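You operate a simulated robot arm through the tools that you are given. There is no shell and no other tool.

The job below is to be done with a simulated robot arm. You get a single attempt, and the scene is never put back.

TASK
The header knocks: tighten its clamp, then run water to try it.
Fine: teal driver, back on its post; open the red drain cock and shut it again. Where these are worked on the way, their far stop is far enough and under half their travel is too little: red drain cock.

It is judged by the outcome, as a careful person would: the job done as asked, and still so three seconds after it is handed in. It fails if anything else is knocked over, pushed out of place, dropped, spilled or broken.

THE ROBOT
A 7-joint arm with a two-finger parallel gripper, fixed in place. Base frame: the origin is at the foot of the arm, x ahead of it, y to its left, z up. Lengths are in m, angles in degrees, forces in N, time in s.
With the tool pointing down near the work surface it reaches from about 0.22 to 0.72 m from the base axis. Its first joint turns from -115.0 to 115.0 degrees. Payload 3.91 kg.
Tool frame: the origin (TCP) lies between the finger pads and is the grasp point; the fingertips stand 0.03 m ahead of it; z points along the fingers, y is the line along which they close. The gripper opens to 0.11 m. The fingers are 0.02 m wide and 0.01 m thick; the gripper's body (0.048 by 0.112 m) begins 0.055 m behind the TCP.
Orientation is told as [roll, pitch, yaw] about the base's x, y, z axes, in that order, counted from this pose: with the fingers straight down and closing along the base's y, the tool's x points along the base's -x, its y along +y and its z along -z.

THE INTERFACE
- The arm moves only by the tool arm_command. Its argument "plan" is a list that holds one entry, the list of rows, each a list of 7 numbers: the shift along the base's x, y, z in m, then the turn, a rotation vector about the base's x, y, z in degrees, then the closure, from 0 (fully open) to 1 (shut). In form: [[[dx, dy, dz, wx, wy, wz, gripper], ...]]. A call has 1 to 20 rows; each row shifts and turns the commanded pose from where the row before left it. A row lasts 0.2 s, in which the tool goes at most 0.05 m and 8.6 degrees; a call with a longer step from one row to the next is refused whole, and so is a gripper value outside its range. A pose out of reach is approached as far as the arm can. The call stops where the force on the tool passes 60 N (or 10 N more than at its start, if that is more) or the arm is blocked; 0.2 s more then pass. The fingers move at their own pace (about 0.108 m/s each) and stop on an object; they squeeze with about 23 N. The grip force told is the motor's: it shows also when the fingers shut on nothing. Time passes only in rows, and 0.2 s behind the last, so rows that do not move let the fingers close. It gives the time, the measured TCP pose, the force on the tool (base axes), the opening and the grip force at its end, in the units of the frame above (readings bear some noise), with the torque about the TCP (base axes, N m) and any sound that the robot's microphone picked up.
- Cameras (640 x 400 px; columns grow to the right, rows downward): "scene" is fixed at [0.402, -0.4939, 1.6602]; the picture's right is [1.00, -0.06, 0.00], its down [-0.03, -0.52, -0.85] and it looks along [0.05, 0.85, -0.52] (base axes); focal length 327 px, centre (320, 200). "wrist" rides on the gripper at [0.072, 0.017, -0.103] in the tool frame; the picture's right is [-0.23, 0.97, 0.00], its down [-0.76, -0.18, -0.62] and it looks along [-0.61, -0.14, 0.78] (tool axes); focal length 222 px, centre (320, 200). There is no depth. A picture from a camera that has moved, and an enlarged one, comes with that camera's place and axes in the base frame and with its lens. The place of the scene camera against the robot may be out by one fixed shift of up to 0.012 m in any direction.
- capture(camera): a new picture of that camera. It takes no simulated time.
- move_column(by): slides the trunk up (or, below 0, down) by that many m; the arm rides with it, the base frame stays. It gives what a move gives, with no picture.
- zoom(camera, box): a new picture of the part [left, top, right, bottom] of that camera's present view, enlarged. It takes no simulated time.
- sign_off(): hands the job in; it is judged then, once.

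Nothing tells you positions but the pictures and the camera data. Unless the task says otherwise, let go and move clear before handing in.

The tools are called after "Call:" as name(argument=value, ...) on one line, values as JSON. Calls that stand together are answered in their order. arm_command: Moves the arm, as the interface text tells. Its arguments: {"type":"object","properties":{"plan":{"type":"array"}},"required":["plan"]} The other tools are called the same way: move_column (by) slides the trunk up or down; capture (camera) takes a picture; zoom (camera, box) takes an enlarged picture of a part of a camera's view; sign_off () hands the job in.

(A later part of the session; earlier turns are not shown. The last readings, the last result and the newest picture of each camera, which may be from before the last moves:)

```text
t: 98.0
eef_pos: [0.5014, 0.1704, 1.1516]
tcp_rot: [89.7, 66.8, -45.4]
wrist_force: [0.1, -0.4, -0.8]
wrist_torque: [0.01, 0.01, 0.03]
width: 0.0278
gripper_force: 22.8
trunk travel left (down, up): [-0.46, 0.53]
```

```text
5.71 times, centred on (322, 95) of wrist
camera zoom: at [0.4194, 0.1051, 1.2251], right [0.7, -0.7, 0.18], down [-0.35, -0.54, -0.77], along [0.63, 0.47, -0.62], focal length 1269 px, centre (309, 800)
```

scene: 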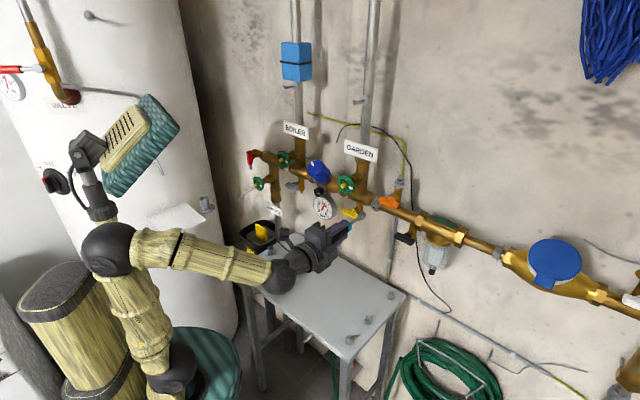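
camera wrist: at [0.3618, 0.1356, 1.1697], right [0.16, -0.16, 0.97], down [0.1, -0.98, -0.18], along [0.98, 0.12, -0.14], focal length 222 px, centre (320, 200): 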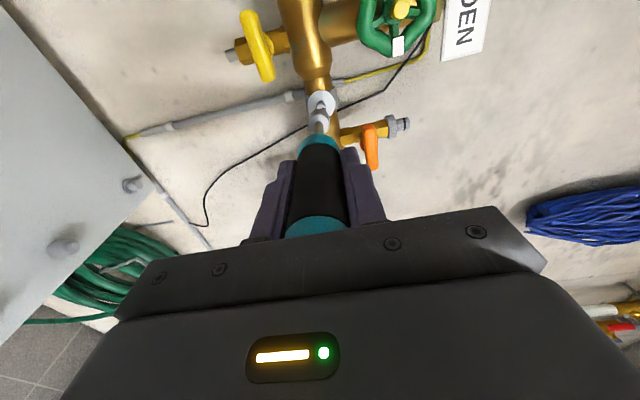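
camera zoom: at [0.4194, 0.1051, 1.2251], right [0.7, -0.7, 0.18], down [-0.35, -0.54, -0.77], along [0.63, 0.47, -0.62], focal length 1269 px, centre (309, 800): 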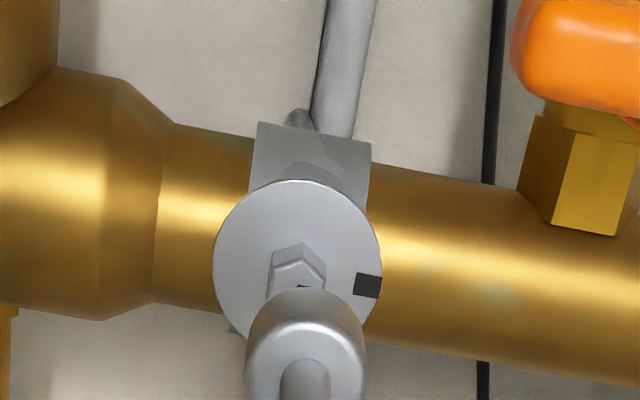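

The pointer is now in line with the disc mark and the clamp came up tight. Next I back away, unroll the hand gently, and carry the driver back to its post.

Call:
arm_command(plan=[[[-0.005, -0.005, 0, -1.4, -1.4, 0, 1], [-0.008, -0.008, 0, -2.8, -2.8, 0, 1], [-0.008, -0.008, 0, -2.8, -2.8, 0, 1], [0, 0, 0, -2.8, -2.8, 0, 1], [0, 0, 0, -2.8, -2.8, 0, 1], [0, 0, 0, -2.8, -2.8, 0, 1], [0, 0, 0, -2.8, -2.8, 0, 1], [0, 0, 0, -2.8, -2.8, 0, 1], [0, 0, 0, -2.8, -2.8, 0, 1], [0, 0, 0, -2.8, -2.8, 0, 1], [0, 0, 0, -2.8, -2.8, 0, 1], [0, 0, 0, -2.8, -2.8, 0, 1], [0, 0, 0, -2.8, -2.8, 0, 1], [0, 0, 0, -2.8, -2.8, 0, 1], [0, 0, 0, -2.8, -2.8, 0, 1], [0, 0, 0, -2.8, -2.8, 0, 1], [0, 0, 0, -2.8, -2.8, 0, 1], [0, 0, 0, -1, -1, 0, 1]]])

Call:
capture(camera="wrist")

Call:
zoom(camera="scene", box=[280, 160, 420, 270])

```text
t: 101.8
eef_pos: [0.4796, 0.1492, 1.1525]
tcp_rot: [90.0, -0.1, -45.1]
wrist_force: [-0.3, 0.5, -1.4]
wrist_torque: [0.03, 0.02, -0.01]
width: 0.0275
gripper_force: 22.9
trunk travel left (down, up): [-0.46, 0.53]
```

```text
taken
camera wrist: at [0.3558, 0.1266, 1.1684], right [0.16, -0.16, 0.97], down [0.1, -0.98, -0.18], along [0.98, 0.12, -0.14], focal length 222 px, centre (320, 200)
```

wrist: 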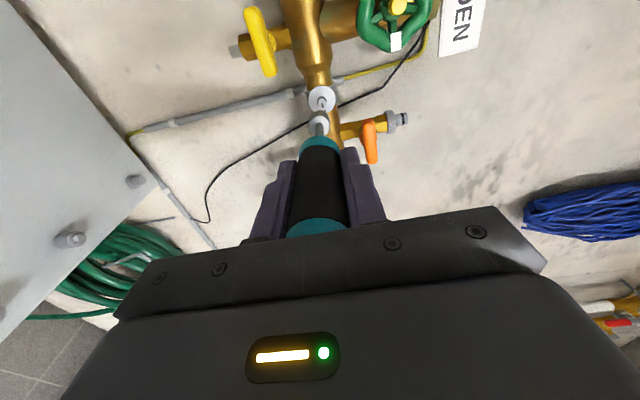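

```text
3.64 times, centred on (350, 215) of scene
camera zoom: at [0.402, -0.4939, 1.6602], right [1.0, -0.06, 0.0], down [-0.03, -0.52, -0.85], along [0.05, 0.85, -0.52], focal length 1191 px, centre (211, 146)
```

zoom: 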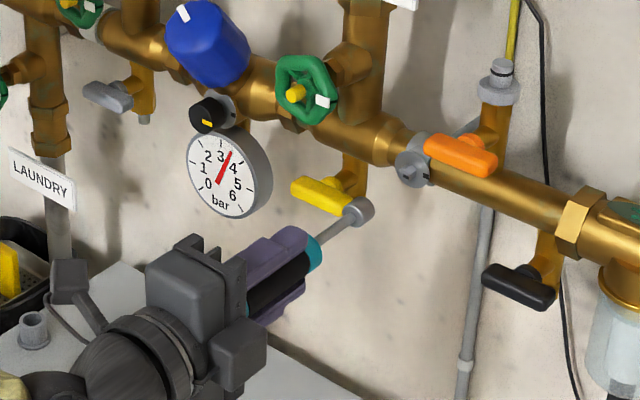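

Call:
zoom(camera="wrist", box=[300, 80, 344, 125])

Call:
arm_command(plan=[[[-0.0009, -0.0009, -0.002, -1.2, 1.2, 0, 1], [-0.0009, -0.0009, -0.0037, -2.45, 2.45, 0, 1], [-0.0009, -0.0009, -0.0037, -2.45, 2.45, 0, 1], [-0.0009, -0.0009, -0.0037, -2.45, 2.45, 0, 1], [-0.0009, -0.0009, -0.0037, -2.45, 2.45, 0, 1], [-0.0009, -0.0009, -0.0037, -2.45, 2.45, 0, 1], [-0.0009, -0.0009, -0.0037, -2.45, 2.45, 0, 1], [-0.0009, -0.0009, -0.0037, -2.45, 2.45, 0, 1], [-0.0009, -0.0009, -0.0037, -2.45, 2.45, 0, 1], [-0.0009, -0.0009, -0.0037, -2.45, 2.45, 0, 1], [-0.0009, -0.0009, -0.0037, -2.45, 2.45, 0, 1], [-0.0009, -0.0009, -0.0037, -2.45, 2.45, 0, 1], [-0.0009, -0.0009, -0.0037, -2.45, 2.45, 0, 1], [0, 0, 0, -1.2, 1.2, 0, 1], [0, 0, 0, 0, 0, 0, 1]]])

```text
8.89 times, centred on (322, 102) of wrist
camera zoom: at [0.3558, 0.1266, 1.1684], right [0.16, -0.16, 0.97], down [0.1, -0.98, -0.18], along [0.98, 0.12, -0.14], focal length 1974 px, centre (302, 1067)
```

zoom: 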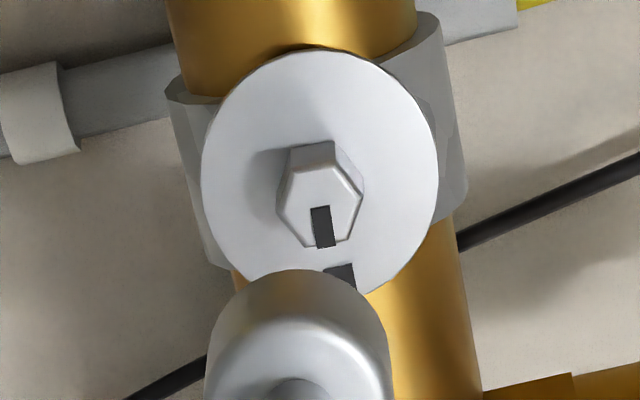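

```text
t: 105.0
eef_pos: [0.468, 0.1372, 1.1051]
tcp_rot: [44.9, -0.1, -45.1]
wrist_force: [0.1, -0.1, -0.7]
wrist_torque: [-0.04, 0.02, -0.01]
width: 0.0279
gripper_force: 23.2
trunk travel left (down, up): [-0.46, 0.53]
```

Confirmed square-on: the pointer lines up with the disc mark. I'll continue pitching the driver down while travelling back above the post.

Call:
arm_command(plan=[[[-0.008, 0.0078, 0, -1.2, 1.2, 0, 1], [-0.016, 0.0156, 0.0, -2.475, 2.475, 0, 1], [-0.016, 0.0156, 0.0, -2.475, 2.475, 0, 1], [-0.016, 0.0156, 0.0, -2.475, 2.475, 0, 1], [-0.016, 0.0156, -0.008, -2.475, 2.475, 0, 1], [-0.016, 0.0156, -0.008, -2.475, 2.475, 0, 1], [-0.016, 0.0156, -0.01, -2.475, 2.475, 0, 1], [-0.016, 0.0156, -0.01, -2.475, 2.475, 0, 1], [-0.016, 0.0156, -0.01, -2.475, 2.475, 0, 1], [-0.016, 0.0156, -0.01, -2.475, 2.475, 0, 1], [-0.016, 0.0156, -0.01, -2.475, 2.475, 0, 1], [-0.016, 0.0156, -0.01, -2.475, 2.475, 0, 1], [-0.016, 0.0156, -0.01, -2.475, 2.475, 0, 1], [-0.009, 0.009, -0.005, -1.15, 1.15, 0, 1], [0, 0, 0, 0, 0, 0, 1]]])

Call:
zoom(camera="scene", box=[234, 190, 298, 290])

Call:
zoom(camera="wrist", box=[240, 60, 400, 250])

```text
t: 108.2
eef_pos: [0.2581, 0.3406, 1.0129]
tcp_rot: [-0.4, -0.2, -44.9]
wrist_force: [0.0, 0.5, -1.2]
wrist_torque: [-0.01, -0.01, -0.03]
width: 0.0276
gripper_force: 23.2
trunk travel left (down, up): [-0.46, 0.53]
```

```text
4.00 times, centred on (266, 240) of scene
camera zoom: at [0.402, -0.4939, 1.6602], right [1.0, -0.06, 0.0], down [-0.03, -0.52, -0.85], along [0.05, 0.85, -0.52], focal length 1310 px, centre (536, 40)
```

zoom: 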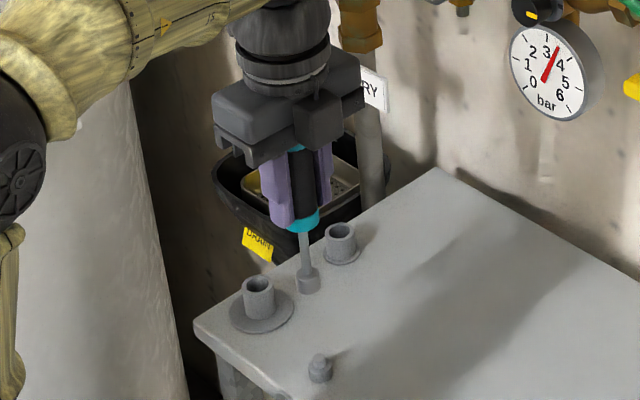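

```text
2.11 times, centred on (320, 155) of wrist
camera zoom: at [0.2199, 0.4048, 1.1159], right [0.85, 0.53, -0.01], down [0.41, -0.66, 0.63], along [0.33, -0.54, -0.78], focal length 468 px, centre (320, 295)
```

zoom: 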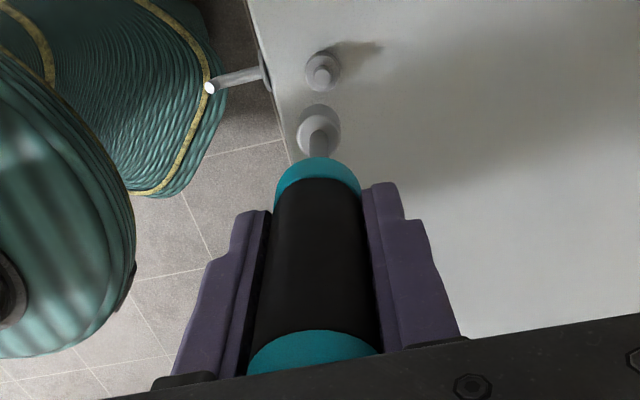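

Call:
arm_command(plan=[[[0.0009, 0.0006, -0.01, 0.2, 0, 0, 1], [0, 0, -0.018, 0, 0, 0, 1], [0, 0, -0.018, 0, 0, 0, 1], [0, 0, -0.018, 0, 0, 0, 1], [0, 0, 0, 0, 0, 0, 1]]])

Call:
zoom(camera="scene", box=[250, 255, 282, 290])

Call:
zoom(camera="wrist", box=[290, 90, 350, 150])

```text
t: 109.5
eef_pos: [0.26, 0.3423, 0.9501]
tcp_rot: [-0.3, -0.1, -45.0]
wrist_force: [0.3, -0.3, -1.4]
wrist_torque: [-0.01, -0.03, 0.01]
width: 0.0274
gripper_force: 22.6
trunk travel left (down, up): [-0.46, 0.53]
```

```text
11.43 times, centred on (266, 272) of scene
camera zoom: at [0.402, -0.4939, 1.6602], right [1.0, -0.06, 0.0], down [-0.03, -0.52, -0.85], along [0.05, 0.85, -0.52], focal length 3742 px, centre (937, -629)
```

zoom: 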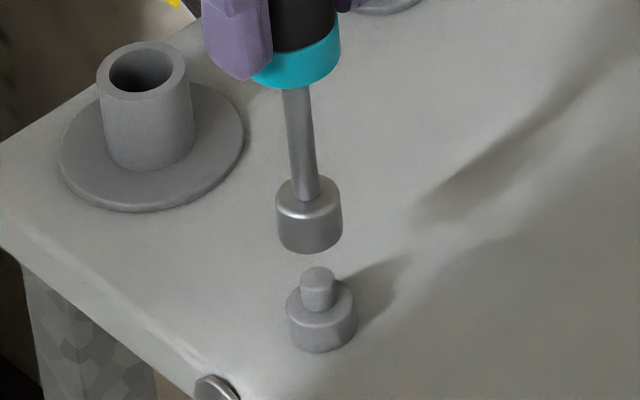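

```text
6.67 times, centred on (320, 120) of wrist
camera zoom: at [0.2212, 0.4044, 1.0537], right [0.85, 0.53, 0.0], down [0.42, -0.66, 0.62], along [0.33, -0.53, -0.78], focal length 1481 px, centre (320, 733)
```

zoom: 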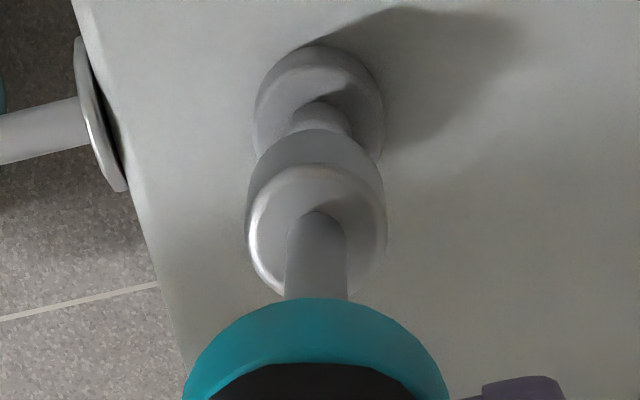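

Call:
arm_command(plan=[[[0, 0, -0.005, 0, 0, 0, 1], [0, 0, -0.004, 0, 0, 0, 1], [0, 0, 0, 0, 0, 0, 1]]])

Call:
zoom(camera="scene", box=[250, 255, 282, 290])

```text
t: 110.2
eef_pos: [0.2597, 0.3421, 0.9414]
tcp_rot: [-0.3, -0.1, -45.1]
wrist_force: [-0.3, -0.9, -1.2]
wrist_torque: [-0.02, 0.01, 0.04]
width: 0.0273
gripper_force: 23.2
trunk travel left (down, up): [-0.46, 0.53]
```

```text
11.43 times, centred on (266, 272) of scene
camera zoom: at [0.402, -0.4939, 1.6602], right [1.0, -0.06, 0.0], down [-0.03, -0.52, -0.85], along [0.05, 0.85, -0.52], focal length 3742 px, centre (937, -629)
```

zoom: 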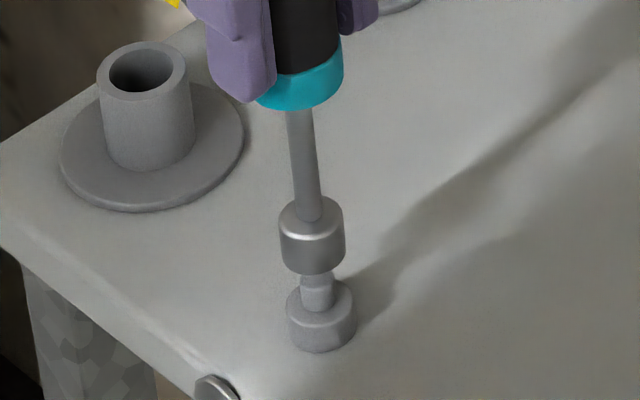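

Call:
arm_command(plan=[[[-0.0003, -0.0006, -0.003, 0, 0, 0, 1], [0, 0, -0.003, 0, 0, 0, 1], [0, 0, -0.003, 0, 0, 0, 1], [0, 0, 0, 0, 0, 0, 1]]])

Call:
zoom(camera="scene", box=[250, 255, 282, 290])

```text
t: 111.2
eef_pos: [0.2592, 0.3412, 0.9326]
tcp_rot: [-0.3, 0.0, -45.0]
wrist_force: [-0.9, -0.6, -1.1]
wrist_torque: [0.0, -0.02, -0.01]
width: 0.0273
gripper_force: 23.2
trunk travel left (down, up): [-0.46, 0.53]
```

```text
11.43 times, centred on (266, 272) of scene
camera zoom: at [0.402, -0.4939, 1.6602], right [1.0, -0.06, 0.0], down [-0.03, -0.52, -0.85], along [0.05, 0.85, -0.52], focal length 3742 px, centre (937, -629)
```

zoom: 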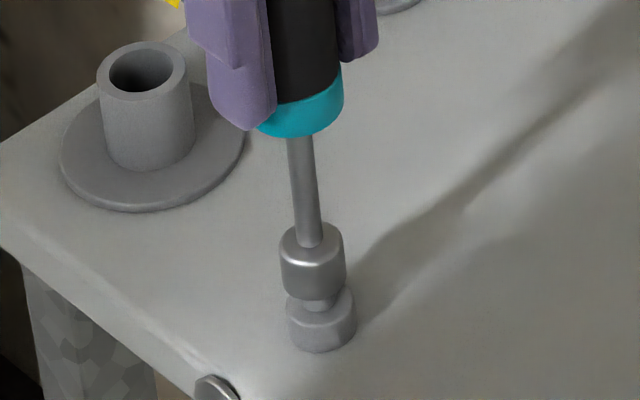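

Call:
arm_command(plan=[[[0, 0, -0.002, 0, 0, 0, 1], [0, 0, -0.002, 0, 0, 0, 1], [0, 0, -0.002, 0, 0, 0, 1], [0, 0, 0, 0, 0, 0, 1]]])

Call:
zoom(camera="scene", box=[250, 255, 282, 290])

```text
t: 112.2
eef_pos: [0.2589, 0.341, 0.9271]
tcp_rot: [-0.3, 0.0, -45.0]
wrist_force: [-0.8, 0.2, -1.2]
wrist_torque: [-0.02, 0.01, 0.01]
width: 0.0273
gripper_force: 23.2
trunk travel left (down, up): [-0.46, 0.53]
```

```text
11.43 times, centred on (266, 272) of scene
camera zoom: at [0.402, -0.4939, 1.6602], right [1.0, -0.06, 0.0], down [-0.03, -0.52, -0.85], along [0.05, 0.85, -0.52], focal length 3742 px, centre (937, -629)
```

zoom: 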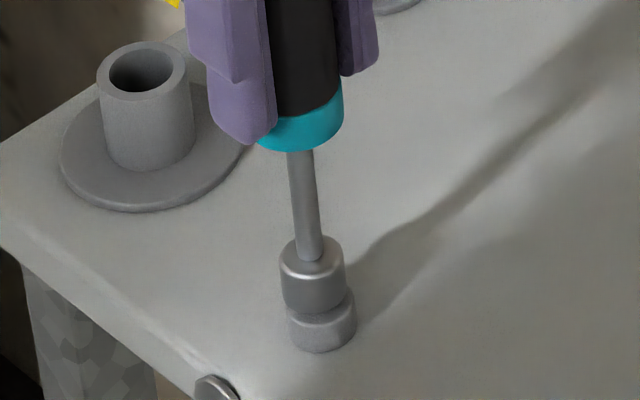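

Call:
arm_command(plan=[[[0.0008, 0, -0.0015, 0, 0, 0, 1], [0, 0, -0.0015, 0, 0, 0, 1], [0, 0, -0.0012, 0, 0, 0, 1], [0, 0, 0, 0, 0, 0, 1]]])

Call:
zoom(camera="scene", box=[250, 255, 282, 290])

```text
t: 113.2
eef_pos: [0.2598, 0.3414, 0.9228]
tcp_rot: [-0.2, 0.0, -44.8]
wrist_force: [-0.7, 0.8, 0.0]
wrist_torque: [0.16, -0.49, 0.08]
width: 0.0274
gripper_force: 23.4
trunk travel left (down, up): [-0.46, 0.53]
```

```text
11.43 times, centred on (266, 272) of scene
camera zoom: at [0.402, -0.4939, 1.6602], right [1.0, -0.06, 0.0], down [-0.03, -0.52, -0.85], along [0.05, 0.85, -0.52], focal length 3742 px, centre (937, -629)
```

zoom: 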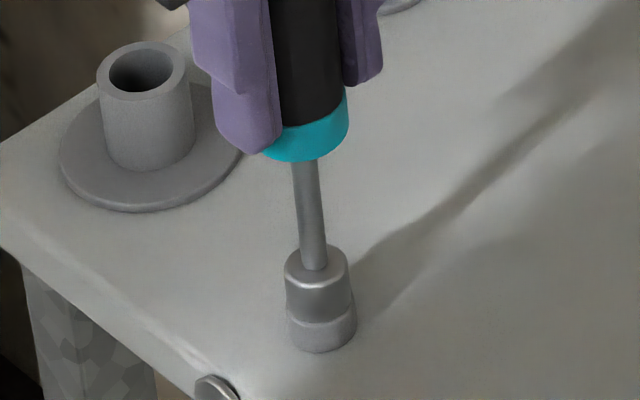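

Seated on the post exactly as before. I'll open the fingers and rise clear.

Call:
arm_command(plan=[[[0, 0, 0, 0, 0, 0, 0.75], [0, 0, 0, 0, 0, 0, 0.5], [0, 0, 0, 0, 0, 0, 0.2], [0, 0, 0, 0, 0, 0, 0], [0, 0, 0, 0, 0, 0, 0], [0, 0, 0.015, 0, 0, 0, 0], [0, 0, 0.03, 0, 0, 0, 0], [0, 0, 0.03, 0, 0, 0, 0], [0, 0, 0.03, 0, 0, 0, 0], [0, 0, 0.03, 0, 0, 0, 0]]])

Call:
zoom(camera="scene", box=[220, 180, 316, 290])

Call:
capture(camera="wrist")

```text
t: 115.5
eef_pos: [0.2612, 0.3427, 1.0575]
tcp_rot: [-0.3, 0.0, -45.0]
wrist_force: [-0.1, 0.3, -0.5]
wrist_torque: [0.04, 0.01, -0.01]
width: 0.1101
gripper_force: 0.0
trunk travel left (down, up): [-0.46, 0.53]
```

```text
3.64 times, centred on (268, 235) of scene
camera zoom: at [0.402, -0.4939, 1.6602], right [1.0, -0.06, 0.0], down [-0.03, -0.52, -0.85], along [0.05, 0.85, -0.52], focal length 1191 px, centre (509, 73)
```

zoom: 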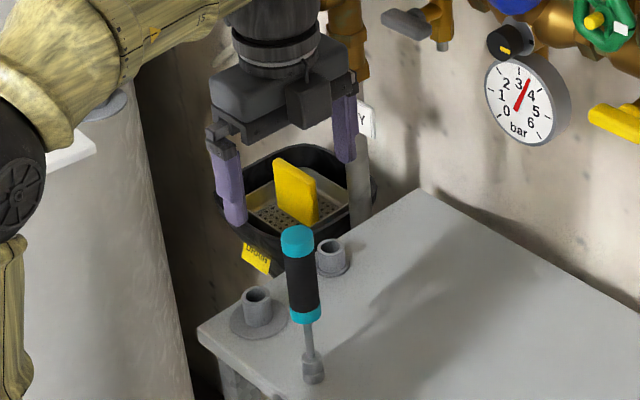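

```text
taken
camera wrist: at [0.2215, 0.4051, 1.1594], right [0.85, 0.53, 0.0], down [0.42, -0.66, 0.62], along [0.33, -0.53, -0.78], focal length 222 px, centre (320, 200)
```

wrist: 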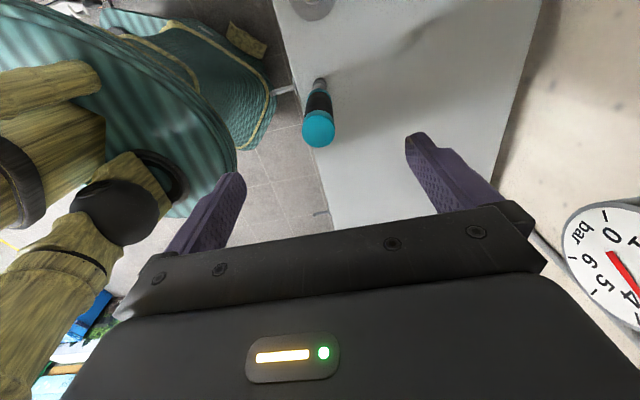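

The driver is standing on its post and the clamp is tight. Now the red drain cock: I'll look at it closely to work out its axis and travel.

Call:
zoom(camera="scene", box=[236, 145, 268, 180])

Call:
arm_command(plan=[[[0, 0, 0.02, 0, 0, 6, 0], [-0.01, -0.005, 0.02, 0, 0, 8, 0], [-0.01, -0.005, 0.02, 0, 0, 8, 0], [-0.01, -0.005, 0.02, 0, 0, 8, 0], [-0.01, -0.005, 0.01, 0, 0, 8, 0], [-0.005, -0.005, 0, 0, 0, 8, 0], [0, 0, 0, 0, 0, 8, 0], [0, 0, 0, 0, 0, 8, 0], [0, 0, 0, 0, 0, 8, 0], [0, 0, 0, 0, 0, 8, 0], [0, 0, 0, 0, 0, 8, 0], [0, 0, 0, 0, 0, 4, 0]]])

Call:
capture(camera="wrist")

Call:
capture(camera="scene")

```text
11.43 times, centred on (252, 162) of scene
camera zoom: at [0.402, -0.4939, 1.6602], right [1.0, -0.06, 0.0], down [-0.03, -0.52, -0.85], along [0.05, 0.85, -0.52], focal length 3742 px, centre (1097, 629)
```

zoom: 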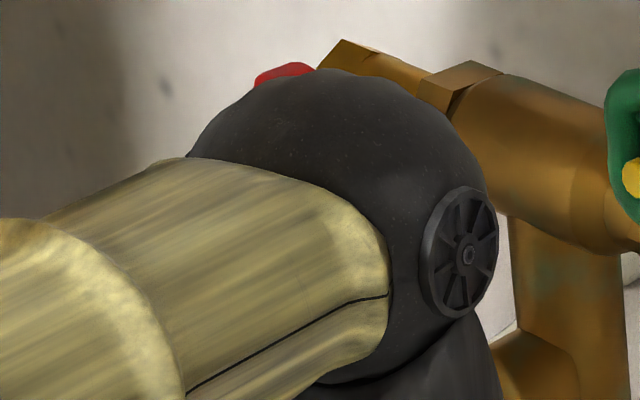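

```text
t: 118.0
eef_pos: [0.2162, 0.3162, 1.1486]
tcp_rot: [-0.4, -0.1, 45.1]
wrist_force: [-0.4, 0.1, 0.6]
wrist_torque: [-0.04, -0.03, -0.01]
width: 0.11
gripper_force: 0.1
trunk travel left (down, up): [-0.46, 0.53]
```

```text
taken
camera wrist: at [0.1527, 0.2763, 1.2506], right [-0.53, 0.85, 0.0], down [0.66, 0.42, 0.62], along [0.53, 0.33, -0.78], focal length 222 px, centre (320, 200)
```

wrist: 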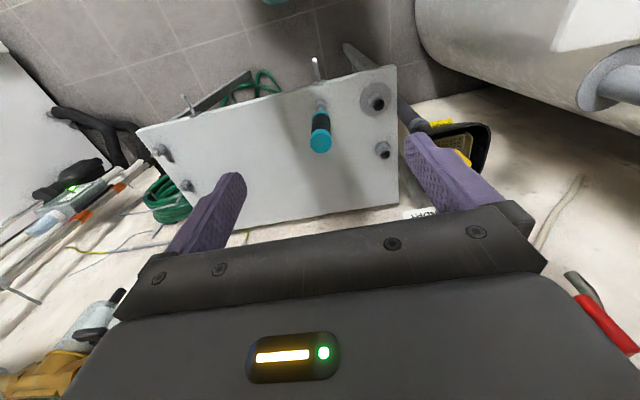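

```text
taken
```

scene: 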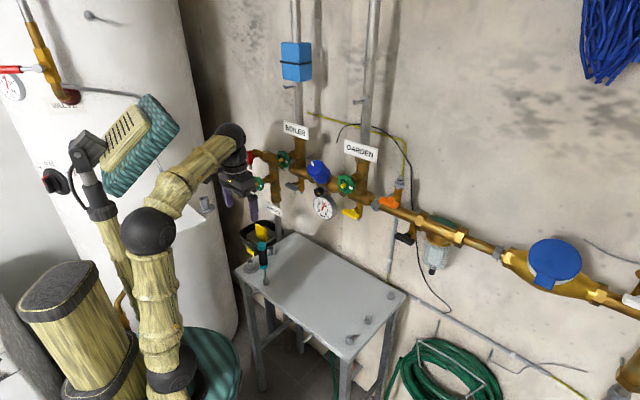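

I'll swing left and pitch the hand up toward the red cock in two stages, watching clearances to the tank and the green wheels.

Call:
arm_command(plan=[[[-0.0101, 0.0204, 0, 5.3, -5.3, 0, 0.45], [-0.0101, 0.0204, 0, 5.3, -5.3, 0, 0.45], [-0.0101, 0.0204, 0, 5.3, -5.3, 0, 0.45], [-0.0101, 0.0204, 0, 5.3, -5.3, 0, 0.45], [-0.0101, 0.0204, 0, 5.3, -5.3, 0, 0.45], [-0.0101, 0.0204, 0, 5.3, -5.3, 0, 0.45]]])

Call:
capture(camera="wrist")

Call:
capture(camera="scene")

```text
t: 119.5
eef_pos: [0.1537, 0.4385, 1.1485]
tcp_rot: [-0.2, -45.0, 44.9]
wrist_force: [0.2, -0.2, -0.5]
wrist_torque: [0.01, -0.02, 0.0]
width: 0.0606
gripper_force: 0.0
trunk travel left (down, up): [-0.46, 0.53]
```

```text
taken
camera wrist: at [0.0546, 0.3621, 1.1694], right [-0.57, 0.8, 0.16], down [0.19, -0.06, 0.98], along [0.8, 0.59, -0.12], focal length 222 px, centre (320, 200)
```

wrist: 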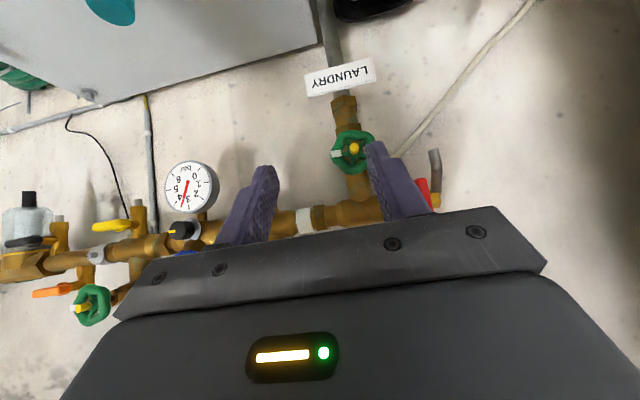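

```text
taken
```

scene: 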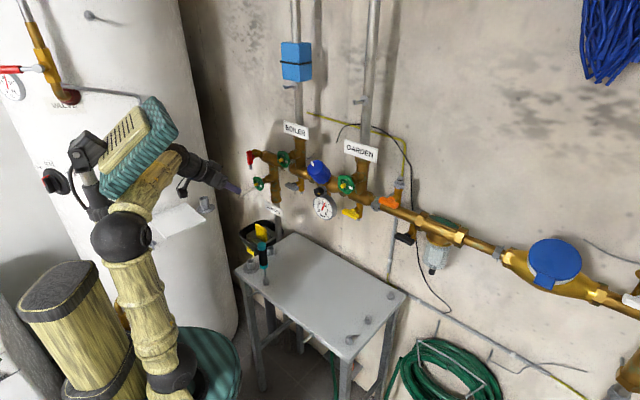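

Call:
arm_command(plan=[[[-0.0089, 0.0186, 0, 5.3, -5.3, 0, 0.45], [-0.0089, 0.0186, 0, 5.3, -5.3, 0, 0.45], [-0.0089, 0.0186, 0, 5.3, -5.3, 0, 0.45], [-0.0089, 0.0186, 0, 5.3, -5.3, 0, 0.45], [-0.0089, 0.0186, 0, 5.3, -5.3, 0, 0.45], [-0.0089, 0.0186, 0, 5.3, -5.3, 0, 0.45]]])

Call:
capture(camera="wrist")

Call:
capture(camera="scene")

```text
t: 120.8
eef_pos: [0.1009, 0.5494, 1.1465]
tcp_rot: [139.5, -89.9, -94.8]
wrist_force: [0.1, 0.8, -0.1]
wrist_torque: [0.01, -0.03, -0.03]
width: 0.0604
gripper_force: 0.2
trunk travel left (down, up): [-0.46, 0.53]
```

```text
taken
camera wrist: at [0.0161, 0.4883, 1.0738], right [-0.69, 0.69, 0.23], down [-0.32, -0.57, 0.76], along [0.65, 0.45, 0.61], focal length 222 px, centre (320, 200)
```

wrist: 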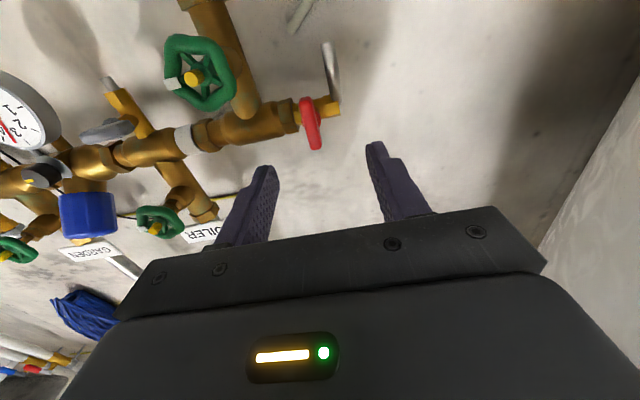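

```text
taken
```

scene: 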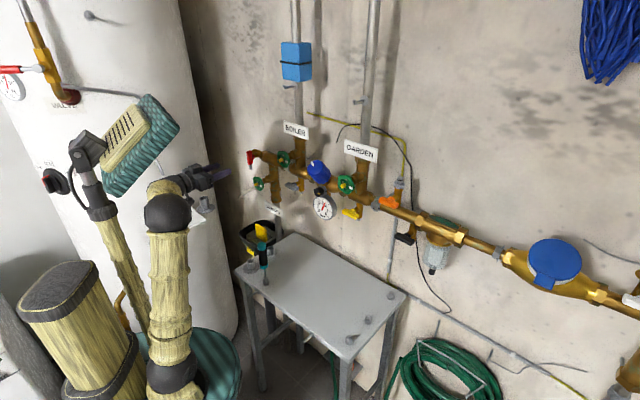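

The hand faces the wall with the red handle just ahead. Zooming to measure its position and orientation.

Call:
zoom(camera="wrist", box=[270, 40, 370, 170])

Call:
zoom(camera="scene", box=[180, 140, 290, 220])

Call:
zoom(camera="scene", box=[236, 145, 268, 180])

```text
3.08 times, centred on (320, 105) of wrist
camera zoom: at [0.0161, 0.4883, 1.0738], right [-0.69, 0.69, 0.23], down [-0.32, -0.57, 0.76], along [0.65, 0.45, 0.61], focal length 684 px, centre (320, 492)
```

zoom: 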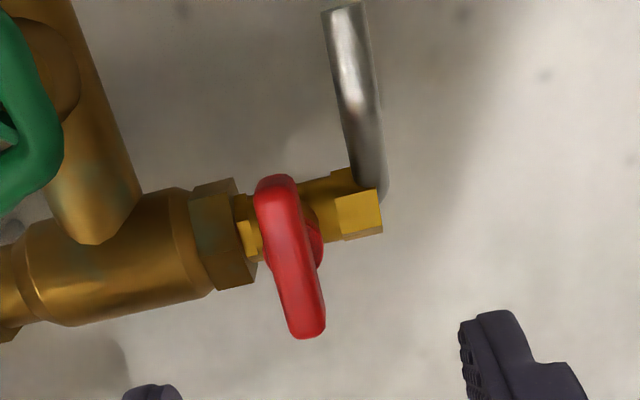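

```text
5.00 times, centred on (235, 180) of scene
camera zoom: at [0.402, -0.4939, 1.6602], right [1.0, -0.06, 0.0], down [-0.03, -0.52, -0.85], along [0.05, 0.85, -0.52], focal length 1637 px, centre (745, 300)
```

zoom: 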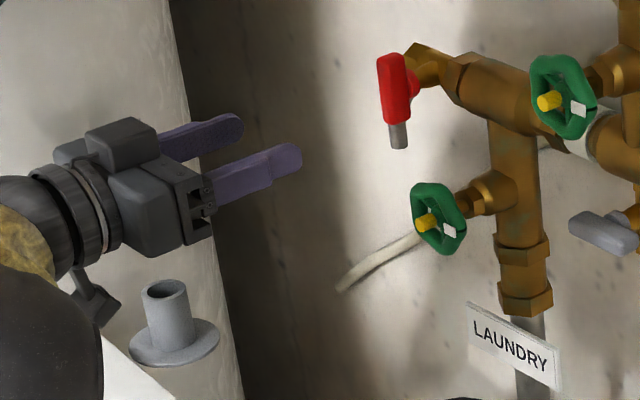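

```text
11.43 times, centred on (252, 162) of scene
camera zoom: at [0.402, -0.4939, 1.6602], right [1.0, -0.06, 0.0], down [-0.03, -0.52, -0.85], along [0.05, 0.85, -0.52], focal length 3742 px, centre (1097, 629)
```

zoom: 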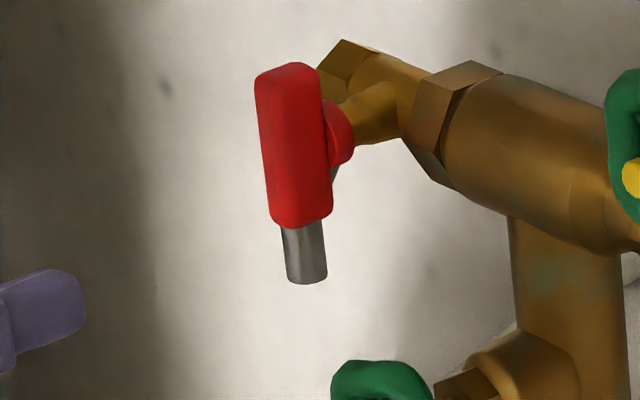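

The handle is centred near (0.205, 0.636, 1.156), standing vertical across the pipe (shut), with its pivot boss at mid-length. I'll line up with it and approach partway, fingers astride.

Call:
arm_command(plan=[[[0.0088, -0.0088, 0.0095, 0, 0, 0, 0.45], [0.014, 0.014, 0, 0, 0, 0, 0.45], [0.014, 0.014, 0, 0, 0, 0, 0.45], [0.014, 0.014, 0, 0, 0, 0, 0.45], [0.014, 0.014, 0, 0, 0, 0, 0.45], [0, 0, 0, 0, 0, 0, 0.45]]])

Call:
capture(camera="wrist")

Call:
zoom(camera="scene", box=[210, 140, 290, 200])

```text
t: 122.2
eef_pos: [0.1661, 0.5977, 1.1585]
tcp_rot: [-7.9, -90.0, 52.6]
wrist_force: [0.4, 0.8, -0.4]
wrist_torque: [0.03, 0.01, -0.05]
width: 0.0605
gripper_force: 0.0
trunk travel left (down, up): [-0.46, 0.53]
```

```text
taken
camera wrist: at [0.0819, 0.5355, 1.0855], right [-0.69, 0.69, 0.23], down [-0.32, -0.56, 0.76], along [0.66, 0.45, 0.61], focal length 222 px, centre (320, 200)
```

wrist: 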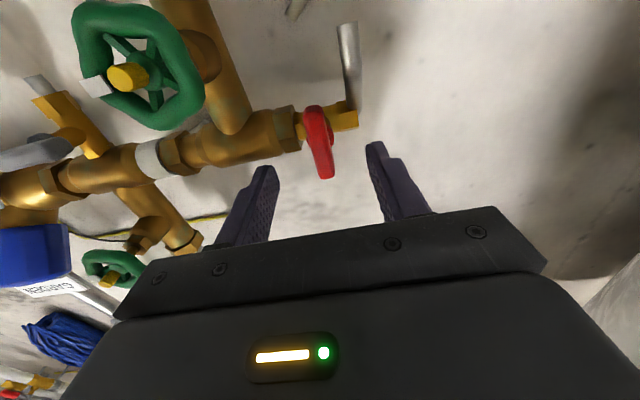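

```text
6.67 times, centred on (250, 170) of scene
camera zoom: at [0.402, -0.4939, 1.6602], right [1.0, -0.06, 0.0], down [-0.03, -0.52, -0.85], along [0.05, 0.85, -0.52], focal length 2183 px, centre (787, 400)
```

zoom: 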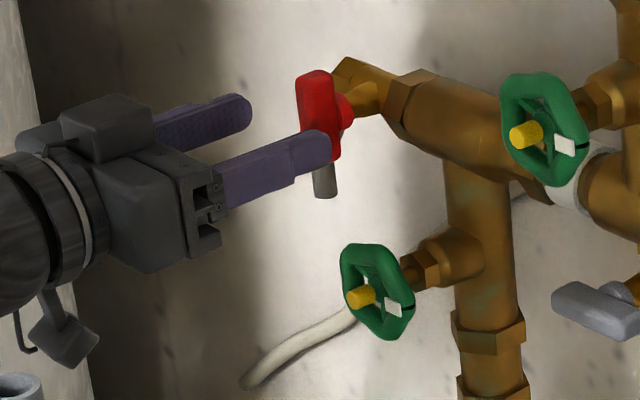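

Call:
arm_command(plan=[[[0.01, 0.01, 0, 0, 0, 0, 0.45], [0.0085, 0.0085, 0, 0, 0, 0, 0.45], [0.005, 0.005, 0, 0, 0, 0, 0.45], [0, 0, 0, 0, 0, 0, 0.45]]])

Call:
zoom(camera="wrist", box=[230, 80, 410, 230])

Call:
zoom(camera="scene", box=[226, 145, 274, 185])

```text
t: 123.2
eef_pos: [0.19, 0.6209, 1.1574]
tcp_rot: [7.6, -90.0, 37.1]
wrist_force: [1.3, 0.8, 0.4]
wrist_torque: [0.0, -0.01, 0.01]
width: 0.0605
gripper_force: 0.1
trunk travel left (down, up): [-0.46, 0.53]
```

```text
2.67 times, centred on (320, 155) of wrist
camera zoom: at [0.1045, 0.5594, 1.0846], right [-0.69, 0.69, 0.23], down [-0.32, -0.56, 0.76], along [0.66, 0.45, 0.61], focal length 592 px, centre (320, 320)
```

zoom: 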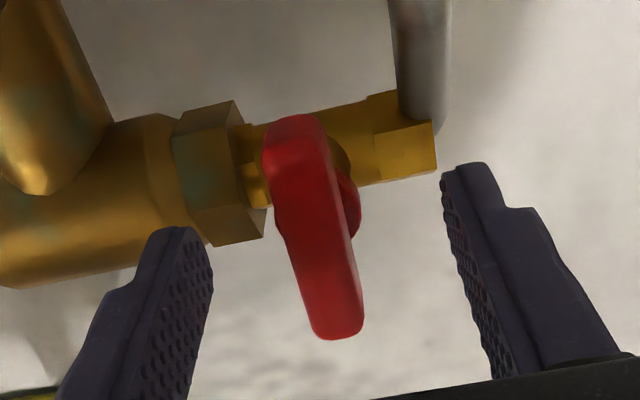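

```text
10.00 times, centred on (250, 165) of scene
camera zoom: at [0.402, -0.4939, 1.6602], right [1.0, -0.06, 0.0], down [-0.03, -0.52, -0.85], along [0.05, 0.85, -0.52], focal length 3274 px, centre (1020, 550)
```

zoom: 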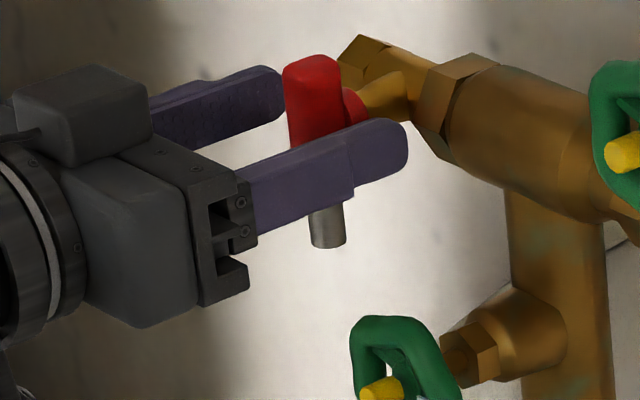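

Call:
arm_command(plan=[[[0.001, -0.001, 0, 0, 0, 0, 0.45], [0, 0, 0, 0, 0, 0, 0.65], [0, 0, 0, 0, 0, 0, 0.75], [0, 0, 0, 0, 0, 0, 0.85], [0, 0, 0, 0, 0, 0, 1], [0, 0, 0, 0, 0, 0, 1]]])

Call:
zoom(camera="wrist", box=[230, 80, 410, 230])

Call:
zoom(camera="scene", box=[226, 145, 274, 185])

```text
t: 124.7
eef_pos: [0.1897, 0.6208, 1.1571]
tcp_rot: [-35.2, -89.9, 80.0]
wrist_force: [-3.4, 6.0, 3.5]
wrist_torque: [-0.04, 0.08, 0.35]
width: 0.0219
gripper_force: 45.5
trunk travel left (down, up): [-0.46, 0.53]
```

```text
2.67 times, centred on (320, 155) of wrist
camera zoom: at [0.1047, 0.5593, 1.0845], right [-0.69, 0.69, 0.23], down [-0.32, -0.56, 0.76], along [0.65, 0.45, 0.61], focal length 592 px, centre (320, 320)
```

zoom: 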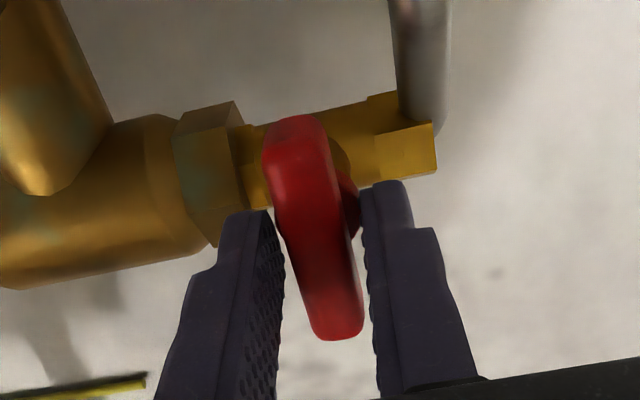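

```text
10.00 times, centred on (250, 165) of scene
camera zoom: at [0.402, -0.4939, 1.6602], right [1.0, -0.06, 0.0], down [-0.03, -0.52, -0.85], along [0.05, 0.85, -0.52], focal length 3274 px, centre (1020, 550)
```

zoom: 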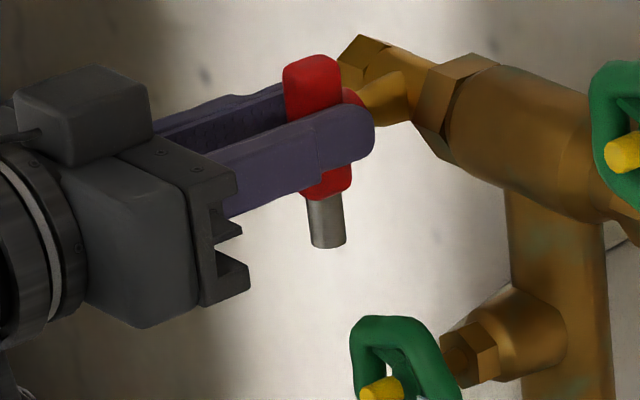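

The width suggests the fingertips are on the boss rather than the lever. I'll open slightly, back off 7 mm, and re-grip on the lever itself.

Call:
arm_command(plan=[[[0, 0, 0, 0, 0, 0, 0.65], [0, 0, 0, 0, 0, 0, 0.6], [-0.0025, -0.0025, 0, 0, 0, 0, 0.6], [-0.0025, -0.0025, 0, 0, 0, 0, 0.6], [0, 0, 0, 0, 0, 0, 0.75], [0, 0, 0, 0, 0, 0, 0.85], [0, 0, 0, 0, 0, 0, 1], [0, 0, 0, 0, 0, 0, 1]]])

Call:
zoom(camera="wrist", box=[230, 80, 410, 230])

Call:
zoom(camera="scene", box=[226, 145, 274, 185])

```text
t: 126.5
eef_pos: [0.1847, 0.6156, 1.1575]
tcp_rot: [-34.4, -89.9, 79.1]
wrist_force: [-3.8, 6.3, 3.4]
wrist_torque: [-0.18, 0.2, 0.48]
width: 0.0137
gripper_force: 45.1
trunk travel left (down, up): [-0.46, 0.53]
```

```text
2.67 times, centred on (320, 155) of wrist
camera zoom: at [0.0997, 0.5543, 1.0846], right [-0.69, 0.69, 0.23], down [-0.32, -0.56, 0.76], along [0.65, 0.45, 0.61], focal length 592 px, centre (320, 320)
```

zoom: 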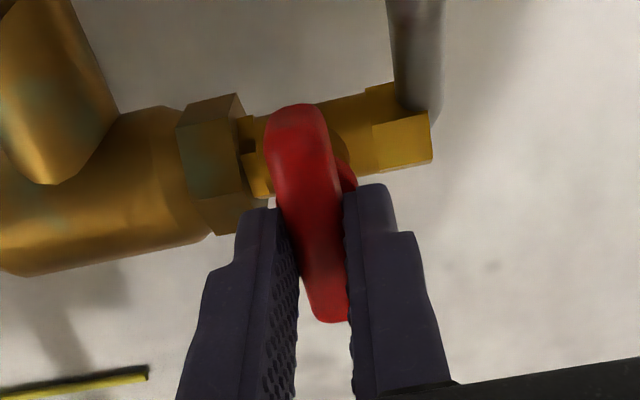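

```text
10.00 times, centred on (250, 165) of scene
camera zoom: at [0.402, -0.4939, 1.6602], right [1.0, -0.06, 0.0], down [-0.03, -0.52, -0.85], along [0.05, 0.85, -0.52], focal length 3274 px, centre (1020, 550)
```

zoom: 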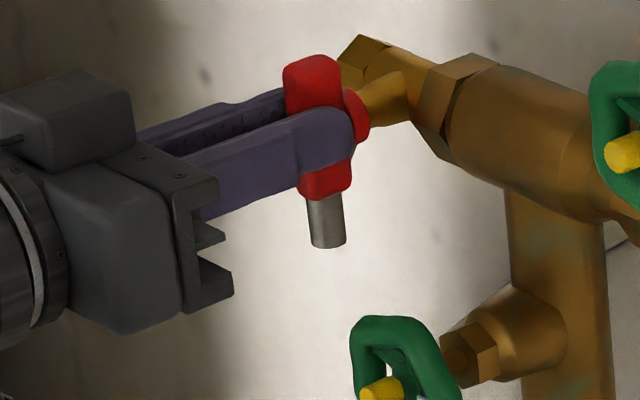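

Now the lever itself is gripped (0.0137 m). I'll try a few degrees clockwise and feel which way it moves.

Call:
arm_command(plan=[[[0, 0, 0, 2.1, 2.1, 0, 1], [0, 0, 0, 2.1, 2.1, 0, 1], [0, 0, 0, 2.1, 2.1, 0, 1], [0, 0, 0, 0, 0, 0, 1]]])

Call:
zoom(camera="wrist", box=[230, 80, 410, 230])

```text
t: 127.5
eef_pos: [0.1842, 0.6167, 1.1565]
tcp_rot: [89.1, -81.1, -44.3]
wrist_force: [-3.8, 5.6, -0.4]
wrist_torque: [-0.34, -1.23, 0.55]
width: 0.0169
gripper_force: 45.4
trunk travel left (down, up): [-0.46, 0.53]
```

```text
2.67 times, centred on (320, 155) of wrist
camera zoom: at [0.0918, 0.5621, 1.0872], right [-0.65, 0.66, 0.37], down [-0.23, -0.65, 0.73], along [0.72, 0.39, 0.58], focal length 592 px, centre (320, 320)
```

zoom: 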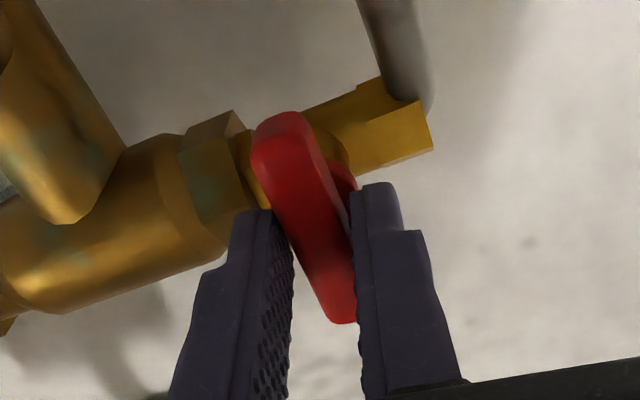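

Clockwise is against the stop (about 1.1 N·m, lever unmoved). I'll go back and try counter-clockwise.

Call:
arm_command(plan=[[[0, 0, 0, -2.1, -2.1, 0, 1], [0, 0, 0, -2.1, -2.1, 0, 1], [0, 0, 0, -2.1, -2.1, 0, 1], [0, 0, 0, -2.1, -2.1, 0, 1], [0, 0, 0, -2.1, -2.1, 0, 1], [0, 0, 0, -2.1, -2.1, 0, 1], [0, 0, 0, 0, 0, 0, 1]]])

Call:
zoom(camera="wrist", box=[230, 80, 410, 230])

```text
t: 129.1
eef_pos: [0.1838, 0.6167, 1.157]
tcp_rot: [-90.1, -81.1, 135.0]
wrist_force: [-4.5, 13.4, 8.6]
wrist_torque: [-0.76, 0.77, 0.35]
width: 0.0138
gripper_force: 45.5
trunk travel left (down, up): [-0.46, 0.53]
```

```text
2.67 times, centred on (320, 155) of wrist
camera zoom: at [0.1075, 0.5465, 1.0826], right [-0.7, 0.71, 0.07], down [-0.4, -0.48, 0.78], along [0.59, 0.52, 0.62], focal length 592 px, centre (320, 320)
```

zoom: 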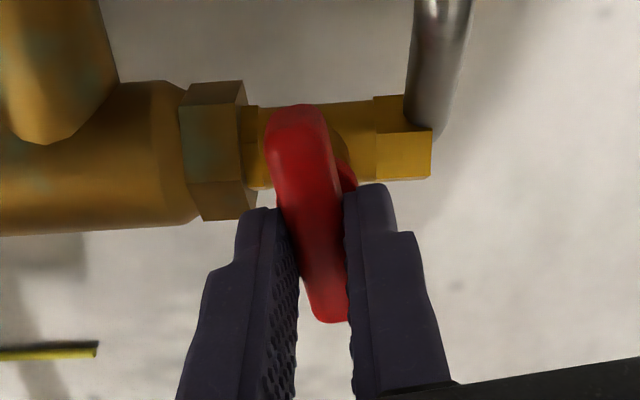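

Counter-clockwise moves the lever freely. I'll relieve the side load and keep opening.

Call:
arm_command(plan=[[[-0.001, 0.001, 0.001, -2.1, -2.1, 0, 1], [0, 0, 0, -2.8, -2.8, 0, 1], [0, 0, 0, -2.8, -2.8, 0, 1], [0, 0, 0, -2.8, -2.8, 0, 1], [0, 0, 0, -2.8, -2.8, 0, 1], [0, 0, 0, -2.8, -2.8, 0, 1], [0, 0, 0, 0, 0, 0, 1]]])

Call:
zoom(camera="scene", box=[216, 140, 280, 190])

```text
t: 130.7
eef_pos: [0.1844, 0.6169, 1.1569]
tcp_rot: [-90.1, -58.3, 134.8]
wrist_force: [-2.2, 11.4, 4.2]
wrist_torque: [-0.86, 0.86, -0.32]
width: 0.0137
gripper_force: 45.4
trunk travel left (down, up): [-0.46, 0.53]
```

```text
8.00 times, centred on (248, 165) of scene
camera zoom: at [0.402, -0.4939, 1.6602], right [1.0, -0.06, 0.0], down [-0.03, -0.52, -0.85], along [0.05, 0.85, -0.52], focal length 2619 px, centre (896, 480)
```

zoom: 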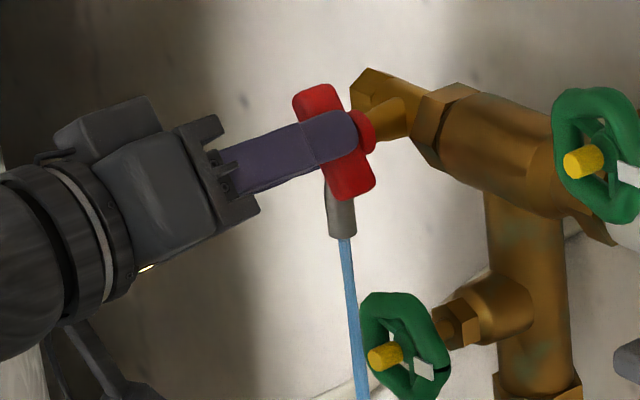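

Water is running from the spout. I'll continue to the far stop.

Call:
arm_command(plan=[[[-0.0007, 0.0007, 0, -2.8, -2.8, 0, 1], [0, 0, 0, -2.8, -2.8, 0, 1], [0, 0, 0, -2.8, -2.8, 0, 1], [0, 0, 0, -2.8, -2.8, 0, 1], [0, 0, 0, -2.8, -2.8, 0, 1], [0, 0, 0, -2.8, -2.8, 0, 1], [0, 0, 0, -2.8, -2.8, 0, 1], [0, 0, 0, 0, 0, 0, 1]]])

Call:
arm_command(plan=[[[0, 0, 0, -2.8, -2.8, 0, 1], [0, 0, 0, -2.8, -2.8, 0, 1], [0, 0, 0, -2.8, -2.8, 0, 1], [0, 0, 0, -2.8, -2.8, 0, 1], [0, 0, 0, 0, 0, 0, 1]]])

Call:
zoom(camera="scene", box=[216, 140, 280, 190])

Call:
capture(camera="scene")

```text
t: 132.4
eef_pos: [0.1835, 0.6184, 1.1563]
tcp_rot: [-90.0, -30.5, 134.9]
wrist_force: [-9.7, -5.5, -18.4]
wrist_torque: [-0.58, 0.66, -0.69]
width: 0.0139
gripper_force: 45.1
trunk travel left (down, up): [-0.46, 0.53]
```

```text
t: 133.7
eef_pos: [0.183, 0.6178, 1.1552]
tcp_rot: [-90.0, -14.6, 134.9]
wrist_force: [-11.1, -6.9, -26.7]
wrist_torque: [-0.59, 0.67, -0.8]
width: 0.0139
gripper_force: 45.2
trunk travel left (down, up): [-0.46, 0.53]
```

```text
8.00 times, centred on (248, 165) of scene
camera zoom: at [0.402, -0.4939, 1.6602], right [1.0, -0.06, 0.0], down [-0.03, -0.52, -0.85], along [0.05, 0.85, -0.52], focal length 2619 px, centre (896, 480)
```

zoom: 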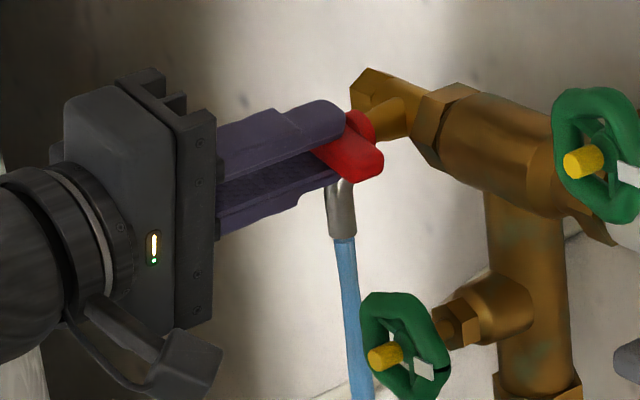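

```text
taken
```

scene: 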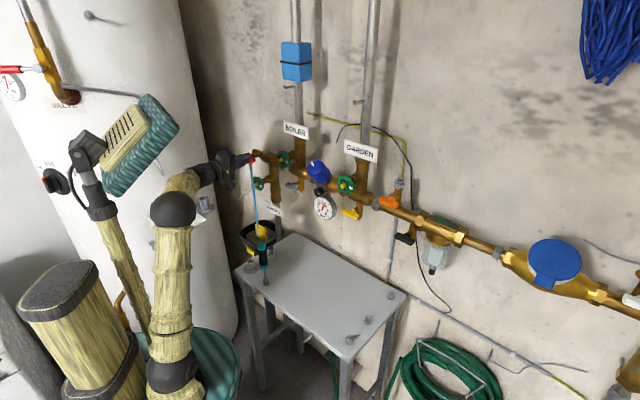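

Water falls into the tundish. The lever is about 76° open; I'll relieve the vertical load and go on to the stop.

Call:
arm_command(plan=[[[0, 0, -0.002, 0, 0, 0, 1], [0, 0, -0.001, -2.1, -2.1, 0, 1], [0, 0, 0, -2.1, -2.1, 0, 1], [0, 0, 0, -2.1, -2.1, 0, 1], [0, 0, 0, 0, 0, 0, 1]]])

Call:
arm_command(plan=[[[0, 0, 0, -2.1, -2.1, 0, 1], [0, 0, 0, -2.1, -2.1, 0, 1], [0, 0, 0, 0, 0, 0, 1]]])

Call:
zoom(camera="scene", box=[216, 140, 280, 190])

```text
t: 134.8
eef_pos: [0.1829, 0.6179, 1.155]
tcp_rot: [-90.3, -5.7, 134.9]
wrist_force: [-7.9, -1.3, -14.8]
wrist_torque: [-0.44, 0.52, -0.34]
width: 0.0139
gripper_force: 45.2
trunk travel left (down, up): [-0.46, 0.53]
```

```text
t: 135.7
eef_pos: [0.1831, 0.6166, 1.1555]
tcp_rot: [-90.2, 0.1, 135.0]
wrist_force: [-6.9, 0.9, -9.6]
wrist_torque: [-0.18, 0.67, -0.48]
width: 0.0134
gripper_force: 44.6
trunk travel left (down, up): [-0.46, 0.53]
```

```text
8.00 times, centred on (248, 165) of scene
camera zoom: at [0.402, -0.4939, 1.6602], right [1.0, -0.06, 0.0], down [-0.03, -0.52, -0.85], along [0.05, 0.85, -0.52], focal length 2619 px, centre (896, 480)
```

zoom: 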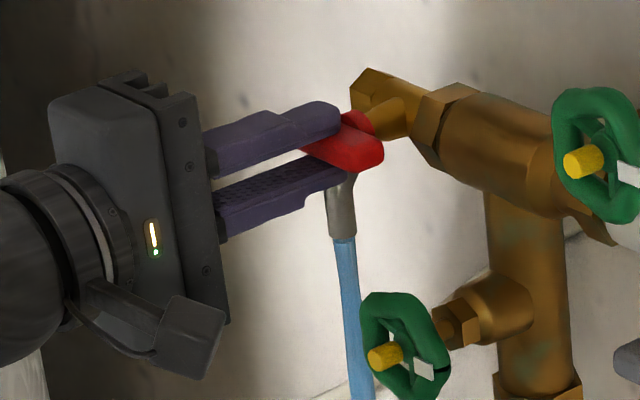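

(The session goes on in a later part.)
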